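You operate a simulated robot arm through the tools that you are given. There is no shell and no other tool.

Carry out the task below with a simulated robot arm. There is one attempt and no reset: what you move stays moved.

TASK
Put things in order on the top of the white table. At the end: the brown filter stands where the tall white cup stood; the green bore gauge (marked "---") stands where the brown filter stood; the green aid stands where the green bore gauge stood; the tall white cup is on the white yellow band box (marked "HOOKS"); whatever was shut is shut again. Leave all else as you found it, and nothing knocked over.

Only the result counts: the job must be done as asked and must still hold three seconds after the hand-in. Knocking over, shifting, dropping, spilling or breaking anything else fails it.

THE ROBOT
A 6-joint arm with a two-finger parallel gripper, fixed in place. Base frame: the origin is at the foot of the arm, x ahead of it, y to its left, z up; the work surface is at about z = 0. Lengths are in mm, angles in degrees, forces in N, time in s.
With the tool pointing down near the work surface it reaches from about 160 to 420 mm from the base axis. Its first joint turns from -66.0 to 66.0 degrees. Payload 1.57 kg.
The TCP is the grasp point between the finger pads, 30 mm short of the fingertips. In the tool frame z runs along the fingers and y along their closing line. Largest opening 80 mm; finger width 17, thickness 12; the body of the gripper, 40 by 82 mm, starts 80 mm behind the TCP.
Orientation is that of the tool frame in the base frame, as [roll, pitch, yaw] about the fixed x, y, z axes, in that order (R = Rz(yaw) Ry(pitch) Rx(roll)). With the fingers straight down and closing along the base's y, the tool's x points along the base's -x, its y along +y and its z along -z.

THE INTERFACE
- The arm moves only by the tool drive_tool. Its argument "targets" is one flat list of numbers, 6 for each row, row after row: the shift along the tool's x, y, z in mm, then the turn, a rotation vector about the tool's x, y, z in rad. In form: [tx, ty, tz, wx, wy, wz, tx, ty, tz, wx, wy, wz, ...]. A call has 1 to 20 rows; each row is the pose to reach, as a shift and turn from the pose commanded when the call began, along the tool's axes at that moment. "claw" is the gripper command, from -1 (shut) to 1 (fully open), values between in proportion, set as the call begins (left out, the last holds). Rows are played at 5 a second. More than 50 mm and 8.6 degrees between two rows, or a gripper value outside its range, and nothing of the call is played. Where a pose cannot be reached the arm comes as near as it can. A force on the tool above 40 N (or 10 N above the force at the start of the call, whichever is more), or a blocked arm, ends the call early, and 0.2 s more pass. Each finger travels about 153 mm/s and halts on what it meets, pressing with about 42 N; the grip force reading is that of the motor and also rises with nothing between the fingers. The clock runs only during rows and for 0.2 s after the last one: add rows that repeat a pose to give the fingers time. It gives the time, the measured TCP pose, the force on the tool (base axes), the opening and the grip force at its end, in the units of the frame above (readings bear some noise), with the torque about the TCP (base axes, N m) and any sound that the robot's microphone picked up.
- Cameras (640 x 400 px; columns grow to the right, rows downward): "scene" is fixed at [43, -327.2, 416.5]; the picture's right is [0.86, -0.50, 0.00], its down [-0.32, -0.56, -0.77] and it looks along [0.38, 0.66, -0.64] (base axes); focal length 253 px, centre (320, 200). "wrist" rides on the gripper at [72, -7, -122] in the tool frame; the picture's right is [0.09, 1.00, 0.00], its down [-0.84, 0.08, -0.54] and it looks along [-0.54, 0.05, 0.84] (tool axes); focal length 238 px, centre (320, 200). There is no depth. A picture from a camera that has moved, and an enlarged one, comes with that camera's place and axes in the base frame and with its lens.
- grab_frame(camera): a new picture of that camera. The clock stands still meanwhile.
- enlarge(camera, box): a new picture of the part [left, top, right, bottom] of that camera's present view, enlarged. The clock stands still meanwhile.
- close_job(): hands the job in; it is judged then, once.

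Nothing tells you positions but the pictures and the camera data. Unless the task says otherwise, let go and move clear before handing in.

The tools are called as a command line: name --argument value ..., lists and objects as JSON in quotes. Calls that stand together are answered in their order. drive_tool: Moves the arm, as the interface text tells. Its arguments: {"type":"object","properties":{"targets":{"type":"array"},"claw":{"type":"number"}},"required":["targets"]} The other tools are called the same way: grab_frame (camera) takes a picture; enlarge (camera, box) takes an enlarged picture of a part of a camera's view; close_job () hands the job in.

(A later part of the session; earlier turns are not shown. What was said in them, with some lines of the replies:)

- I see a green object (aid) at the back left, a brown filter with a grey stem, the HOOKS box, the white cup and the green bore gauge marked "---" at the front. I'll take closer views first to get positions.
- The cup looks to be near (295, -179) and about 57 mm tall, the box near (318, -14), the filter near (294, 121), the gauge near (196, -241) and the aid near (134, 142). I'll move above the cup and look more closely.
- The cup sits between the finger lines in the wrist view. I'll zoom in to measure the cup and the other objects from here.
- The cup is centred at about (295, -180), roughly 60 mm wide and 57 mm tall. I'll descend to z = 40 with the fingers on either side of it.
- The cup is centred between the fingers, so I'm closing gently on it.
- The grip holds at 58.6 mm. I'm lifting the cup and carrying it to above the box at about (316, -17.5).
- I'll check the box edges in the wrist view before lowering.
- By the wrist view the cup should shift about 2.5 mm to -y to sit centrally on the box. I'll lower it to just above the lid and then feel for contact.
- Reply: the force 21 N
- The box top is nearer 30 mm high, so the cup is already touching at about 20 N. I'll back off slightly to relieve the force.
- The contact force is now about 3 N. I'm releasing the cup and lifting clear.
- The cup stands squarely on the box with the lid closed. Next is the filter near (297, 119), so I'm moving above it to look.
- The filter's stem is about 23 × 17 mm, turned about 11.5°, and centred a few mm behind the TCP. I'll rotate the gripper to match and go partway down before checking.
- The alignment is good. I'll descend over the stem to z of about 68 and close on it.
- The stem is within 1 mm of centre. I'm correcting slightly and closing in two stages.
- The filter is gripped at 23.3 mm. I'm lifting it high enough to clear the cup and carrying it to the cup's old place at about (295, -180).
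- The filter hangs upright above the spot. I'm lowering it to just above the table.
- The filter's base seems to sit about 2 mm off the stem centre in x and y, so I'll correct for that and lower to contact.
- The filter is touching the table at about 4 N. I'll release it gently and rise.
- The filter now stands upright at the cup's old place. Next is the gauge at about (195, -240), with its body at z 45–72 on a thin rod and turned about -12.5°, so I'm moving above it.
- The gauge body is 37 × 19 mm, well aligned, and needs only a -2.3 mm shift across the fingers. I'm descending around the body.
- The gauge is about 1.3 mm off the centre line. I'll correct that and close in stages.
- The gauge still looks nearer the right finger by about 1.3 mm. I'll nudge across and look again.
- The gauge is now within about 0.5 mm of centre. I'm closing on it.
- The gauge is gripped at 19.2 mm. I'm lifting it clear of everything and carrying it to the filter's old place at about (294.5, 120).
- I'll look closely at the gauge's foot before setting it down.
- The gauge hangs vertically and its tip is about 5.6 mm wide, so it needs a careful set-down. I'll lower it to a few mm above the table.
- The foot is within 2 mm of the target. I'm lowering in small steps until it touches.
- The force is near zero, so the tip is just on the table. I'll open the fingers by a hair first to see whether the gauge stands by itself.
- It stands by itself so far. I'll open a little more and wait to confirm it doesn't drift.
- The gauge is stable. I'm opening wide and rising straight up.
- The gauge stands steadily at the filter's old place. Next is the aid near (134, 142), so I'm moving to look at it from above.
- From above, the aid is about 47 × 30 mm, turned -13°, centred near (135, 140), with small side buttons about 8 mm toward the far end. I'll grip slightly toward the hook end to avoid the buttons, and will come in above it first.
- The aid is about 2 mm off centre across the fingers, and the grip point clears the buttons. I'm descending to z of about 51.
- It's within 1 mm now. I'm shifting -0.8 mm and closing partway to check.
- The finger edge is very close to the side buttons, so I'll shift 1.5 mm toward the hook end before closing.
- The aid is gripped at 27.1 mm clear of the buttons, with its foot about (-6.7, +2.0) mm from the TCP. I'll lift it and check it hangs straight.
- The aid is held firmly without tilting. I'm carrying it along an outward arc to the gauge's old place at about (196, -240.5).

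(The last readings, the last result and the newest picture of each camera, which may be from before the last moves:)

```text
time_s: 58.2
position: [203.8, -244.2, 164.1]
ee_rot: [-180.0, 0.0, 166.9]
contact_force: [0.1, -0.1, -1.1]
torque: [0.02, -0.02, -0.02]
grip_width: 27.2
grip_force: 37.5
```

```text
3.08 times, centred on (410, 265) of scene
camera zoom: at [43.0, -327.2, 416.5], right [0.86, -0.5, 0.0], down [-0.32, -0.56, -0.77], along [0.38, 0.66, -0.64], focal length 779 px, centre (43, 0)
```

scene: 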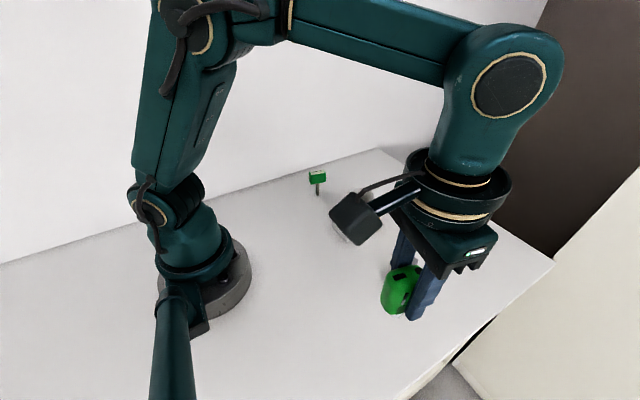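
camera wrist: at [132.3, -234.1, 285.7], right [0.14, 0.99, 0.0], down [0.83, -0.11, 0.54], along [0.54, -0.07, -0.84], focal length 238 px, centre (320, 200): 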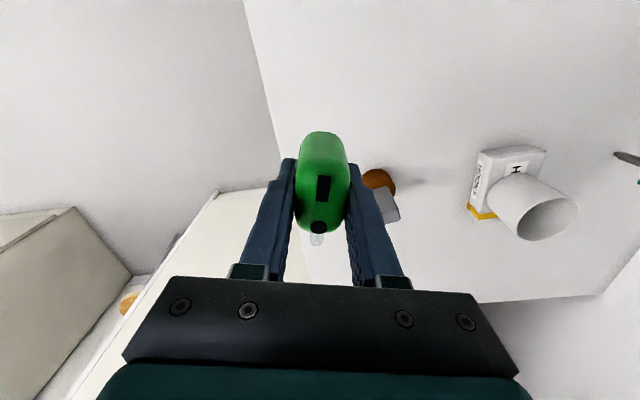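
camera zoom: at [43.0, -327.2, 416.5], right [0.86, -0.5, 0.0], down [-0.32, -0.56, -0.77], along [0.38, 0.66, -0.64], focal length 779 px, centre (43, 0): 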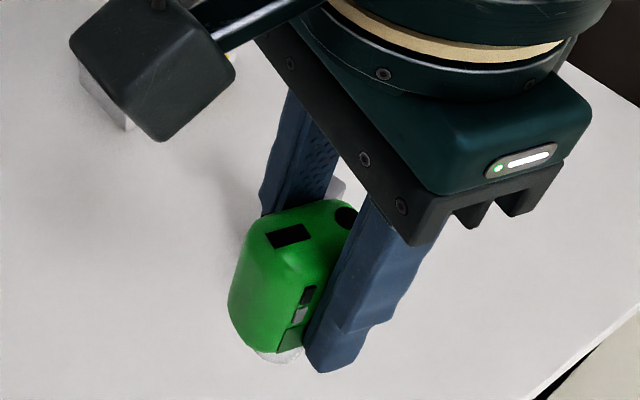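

The aid is above the gauge's old place. I'm lowering it to a few mm above the table.

drive_tool --targets '[0, 0, 20, 0, 0, 0, 0, 0, 45, 0, 0, 0, 0, 0, 70, 0, 0, 0, 0, 0, 90, 0, 0, 0, 0, 0, 103, 0, 0, 0, 0, 0, 109, 0, 0, 0, 0, 0, 109, 0, 0, 0]'

enlarge --camera "scene" --box '[330, 270, 458, 380]'

grab_frame --camera "wrist"

```text
time_s: 59.8
position: [201.9, -242.4, 55.8]
ee_rot: [180.0, 0.0, 166.9]
contact_force: [-0.5, 0.7, -0.6]
torque: [0.01, 0.03, 0.0]
grip_width: 26.9
grip_force: 37.9
```

```text
3.64 times, centred on (394, 325) of scene
camera zoom: at [43.0, -327.2, 416.5], right [0.86, -0.5, 0.0], down [-0.32, -0.56, -0.77], along [0.38, 0.66, -0.64], focal length 920 px, centre (51, -254)
```

zoom: 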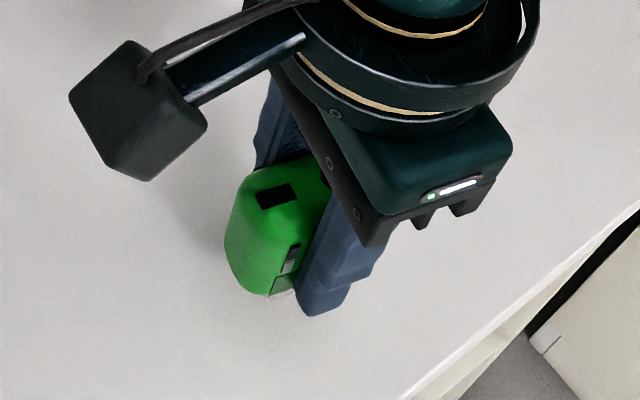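

```text
taken
camera wrist: at [131.7, -233.0, 177.1], right [0.14, 0.99, 0.0], down [0.83, -0.11, 0.54], along [0.54, -0.07, -0.84], focal length 238 px, centre (320, 200)
```

wrist: 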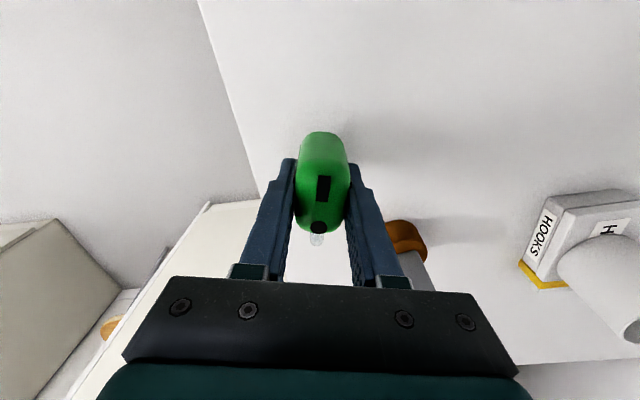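

drive_tool --targets '[0, 0, 1, 0, 0, 0, 0, 0, 2, 0, 0, 0, 0, 0, 2.4, 0, 0, 0, 0, 0, 2.4, 0, 0, 0]'

```text
time_s: 60.8
position: [201.5, -243.8, 53.7]
ee_rot: [179.9, -0.1, 166.9]
contact_force: [0.4, -0.7, -0.6]
torque: [-0.01, 0.01, 0.03]
grip_width: 27.2
grip_force: 37.4
```

drive_tool --targets '[0, 0, 0.4, 0, 0, 0, 0, 0, 0.4, 0, 0, 0]'

```text
time_s: 61.4
position: [202.3, -243.0, 52.4]
ee_rot: [-179.9, 0.0, 166.9]
contact_force: [-0.4, 0.2, -0.2]
torque: [0.01, 0.0, 0.0]
grip_width: 26.9
grip_force: 37.5
```

drive_tool --targets '[0, 0, 0.4, 0, 0, 0, 0, 0, 0.4, 0, 0, 0]'

```text
time_s: 62.0
position: [200.8, -243.6, 50.5]
ee_rot: [-180.0, 0.0, 166.8]
contact_force: [1.1, 0.8, -0.7]
torque: [-0.01, 0.0, 0.03]
grip_width: 27.5
grip_force: 37.5
```

drive_tool --targets '[0, 0, 0.3, 0, 0, 0, 0, 0, 0.3, 0, 0, 0]'

```text
time_s: 62.6
position: [202.4, -243.7, 53.5]
ee_rot: [180.0, 0.1, 166.9]
contact_force: [0.6, -1.3, 2.0]
torque: [-0.01, -0.02, 0.0]
grip_width: 26.9
grip_force: 37.6
```

drive_tool --targets '[0, 0, 0.2, 0, 0, 0, 0, 0, 0.2, 0, 0, 0]'

```text
time_s: 63.2
position: [202.7, -243.9, 52.7]
ee_rot: [180.0, 0.0, 167.0]
contact_force: [0.7, -1.1, 2.4]
torque: [-0.05, -0.01, 0.04]
grip_width: 27.2
grip_force: 38.1
```

Light contact at about 2 N. I'm opening slightly to check that the aid stands by itself.

drive_tool --targets '[0, 0, 0, 0, 0, 0, 0, 0, 0, 0, 0, 0, 0, 0, 0, 0, 0, 0]' --claw -0.25

enlarge --camera "wrist" --box '[240, 130, 400, 240]'

enlarge --camera "scene" --box '[330, 270, 458, 380]'

```text
time_s: 64.0
position: [201.8, -243.2, 53.2]
ee_rot: [180.0, 0.0, 166.9]
contact_force: [0.4, 0.0, 0.3]
torque: [0.0, -0.02, -0.01]
grip_width: 30.0
grip_force: 0.0
```

```text
3.64 times, centred on (320, 185) of wrist
camera zoom: at [131.3, -233.4, 173.3], right [0.14, 0.99, 0.0], down [0.83, -0.11, 0.54], along [0.54, -0.07, -0.84], focal length 867 px, centre (320, 254)
```

zoom: 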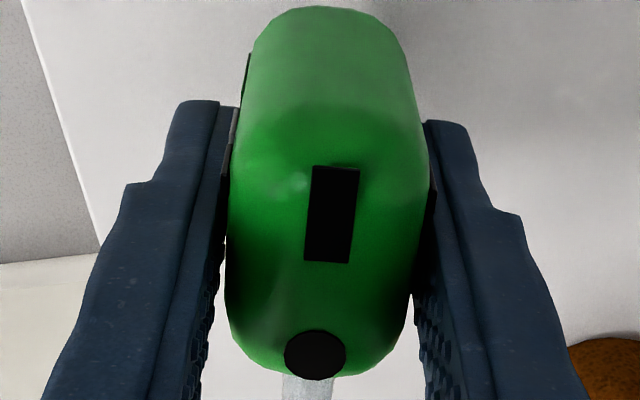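

```text
3.64 times, centred on (394, 325) of scene
camera zoom: at [43.0, -327.2, 416.5], right [0.86, -0.5, 0.0], down [-0.32, -0.56, -0.77], along [0.38, 0.66, -0.64], focal length 920 px, centre (51, -254)
```

zoom: 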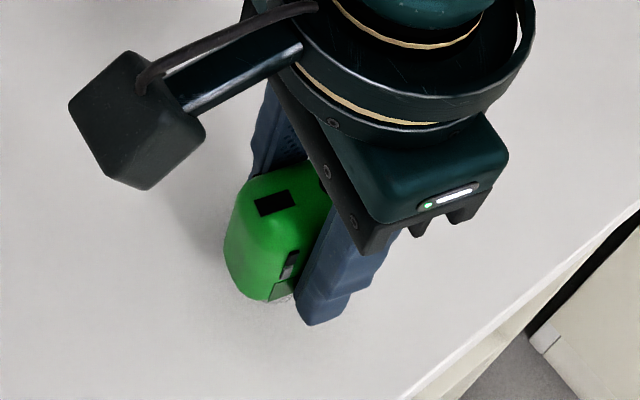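

The aid is stable. I'm opening further, waiting, then rising straight up.

drive_tool --targets '[0, 0, 0, 0, 0, 0, 0, 0, 0, 0, 0, 0, 0, 0, 0, 0, 0, 0, 0, 0, 0, 0, 0, 0]' --claw -0.1

enlarge --camera "wrist" --box '[240, 130, 400, 240]'

```text
time_s: 65.0
position: [202.3, -242.5, 50.7]
ee_rot: [-180.0, 0.0, 166.9]
contact_force: [0.4, -0.6, -0.1]
torque: [0.02, 0.01, 0.01]
grip_width: 36.1
grip_force: 0.1
```

```text
3.64 times, centred on (320, 185) of wrist
camera zoom: at [131.3, -233.5, 173.3], right [0.14, 0.99, 0.0], down [0.83, -0.11, 0.54], along [0.54, -0.07, -0.84], focal length 867 px, centre (320, 254)
```

zoom: 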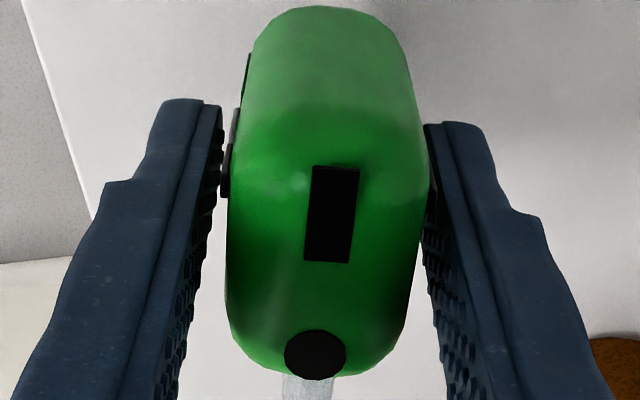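

drive_tool --targets '[0, 0, 0, 0, 0, 0, 0, 0, 0, 0, 0, 0, 0, 0, -8, 0, 0, 0, 0, 0, -30, 0, 0, 0, 0, 0, -60, 0, 0, 0, 0, 0, -90, 0, 0, 0, 0, 0, -120, 0, 0, 0, 0, 0, -150, 0, 0, 0, 0, 0, -180, 0, 0, 0, 0, 0, -180, 0, 0, 0]' --claw 0.5

grab_frame --camera "scene"

grab_frame --camera "wrist"

```text
time_s: 67.2
position: [202.8, -241.7, 231.2]
ee_rot: [-180.0, 0.0, 166.9]
contact_force: [-0.4, 0.0, 0.1]
torque: [0.01, -0.03, 0.01]
grip_width: 60.1
grip_force: 0.2
```

```text
taken
```

scene: 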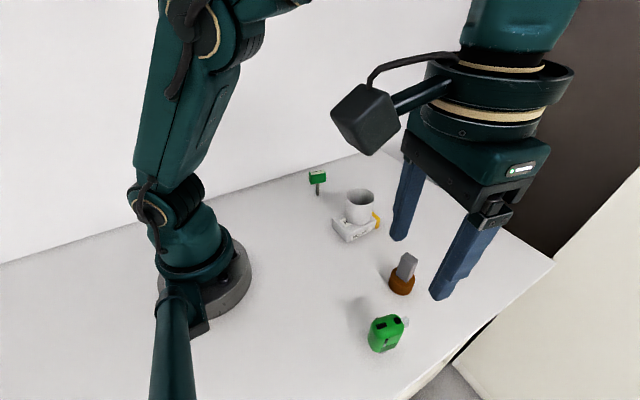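

```text
taken
camera wrist: at [133.0, -231.3, 353.2], right [0.14, 0.99, 0.0], down [0.83, -0.11, 0.54], along [0.54, -0.07, -0.84], focal length 238 px, centre (320, 200)
```

wrist: 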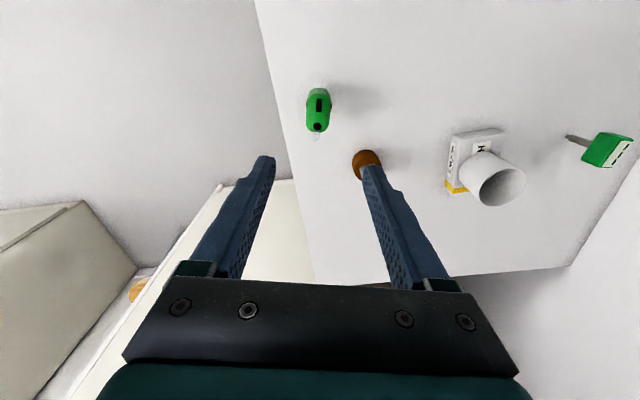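

Everything stands in place. I'll check details and move the arm to a clear, high position.

enlarge --camera "scene" --box '[345, 295, 441, 355]'

drive_tool --targets '[-20, 25, 0, 0, 0, -0.04, -40, 50, 0, 0, 0, -0.08, -50, 75, 0, 0, 0, -0.12, -60, 100, 0, 0, 0, -0.16, -70, 125, 0, 0, 0, -0.2, -70, 125, 0, 0, 0, -0.2]'

grab_frame --camera "scene"

grab_frame --camera "wrist"

enlarge --camera "scene" --box '[290, 160, 418, 250]'

enlarge --camera "scene" --box '[340, 240, 468, 360]'

```text
6.67 times, centred on (393, 325) of scene
camera zoom: at [43.0, -327.2, 416.5], right [0.86, -0.5, 0.0], down [-0.32, -0.56, -0.77], along [0.38, 0.66, -0.64], focal length 1687 px, centre (-167, -633)
```

zoom: 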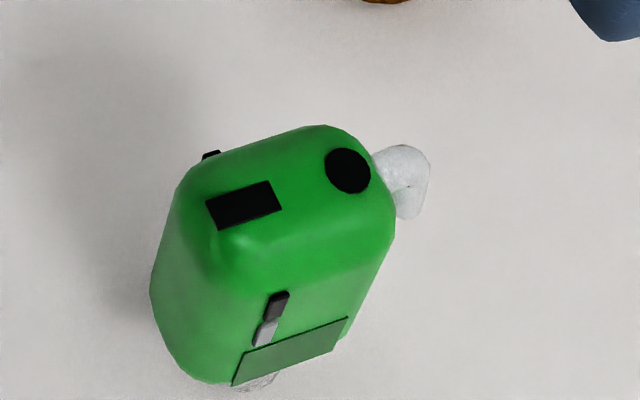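

```text
time_s: 68.6
position: [296.9, -136.6, 230.6]
ee_rot: [-180.0, 0.1, 178.4]
contact_force: [0.3, -0.2, 0.9]
torque: [-0.03, -0.01, 0.01]
grip_width: 60.1
grip_force: 0.0
```

```text
taken
```

scene: 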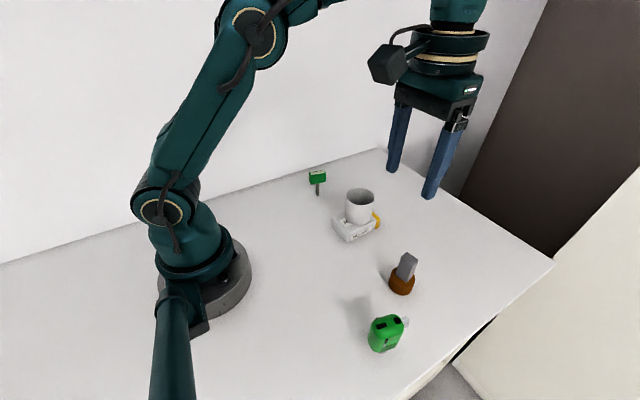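

```text
taken
camera wrist: at [226.7, -141.6, 352.4], right [-0.06, 1.0, 0.0], down [0.84, 0.05, 0.54], along [0.54, 0.03, -0.84], focal length 238 px, centre (320, 200)
```

wrist: 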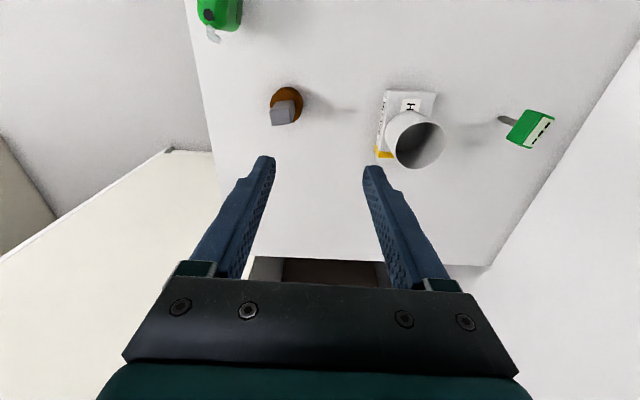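

```text
4.44 times, centred on (354, 205) of scene
camera zoom: at [43.0, -327.2, 416.5], right [0.86, -0.5, 0.0], down [-0.32, -0.56, -0.77], along [0.38, 0.66, -0.64], focal length 1125 px, centre (169, 178)
```

zoom: 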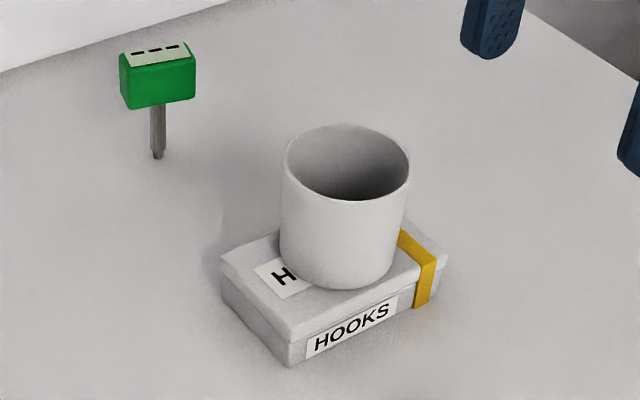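

```text
3.33 times, centred on (404, 300) of scene
camera zoom: at [43.0, -327.2, 416.5], right [0.86, -0.5, 0.0], down [-0.32, -0.56, -0.77], along [0.38, 0.66, -0.64], focal length 844 px, centre (40, -133)
```

zoom: 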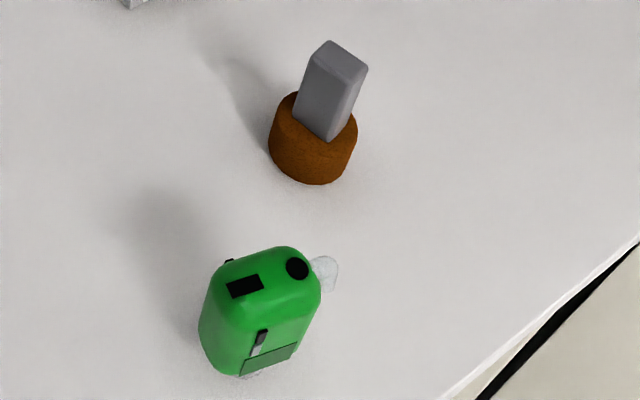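

Everything checks out. The filter is at the cup's old place, the gauge at the filter's, the aid at the gauge's, and the cup is on the unmoved, closed HOOKS box. The gripper is clear, so I'm handing in.

close_job

```text
The job is handed in.
```

The job is handed in, and the last pictures showed everything upright and in its place:

- **Tall white cup:** it stands on the HOOKS box. The box has not moved and is still shut.
- **Brown filter:** it stands where the cup stood.
- **Green bore gauge:** it stands where the filter stood. It stood by itself on its thin tip for about 20 seconds before the hand-in.
- **Green aid:** it stands where the gauge stood. I gripped it clear of its side buttons.

From the pictures I put each of the three swapped objects within about 2 mm of its spot. Nothing was knocked over, and I opened nothing. The gripper was empty and high above the table at the end. I have not seen the judging result.
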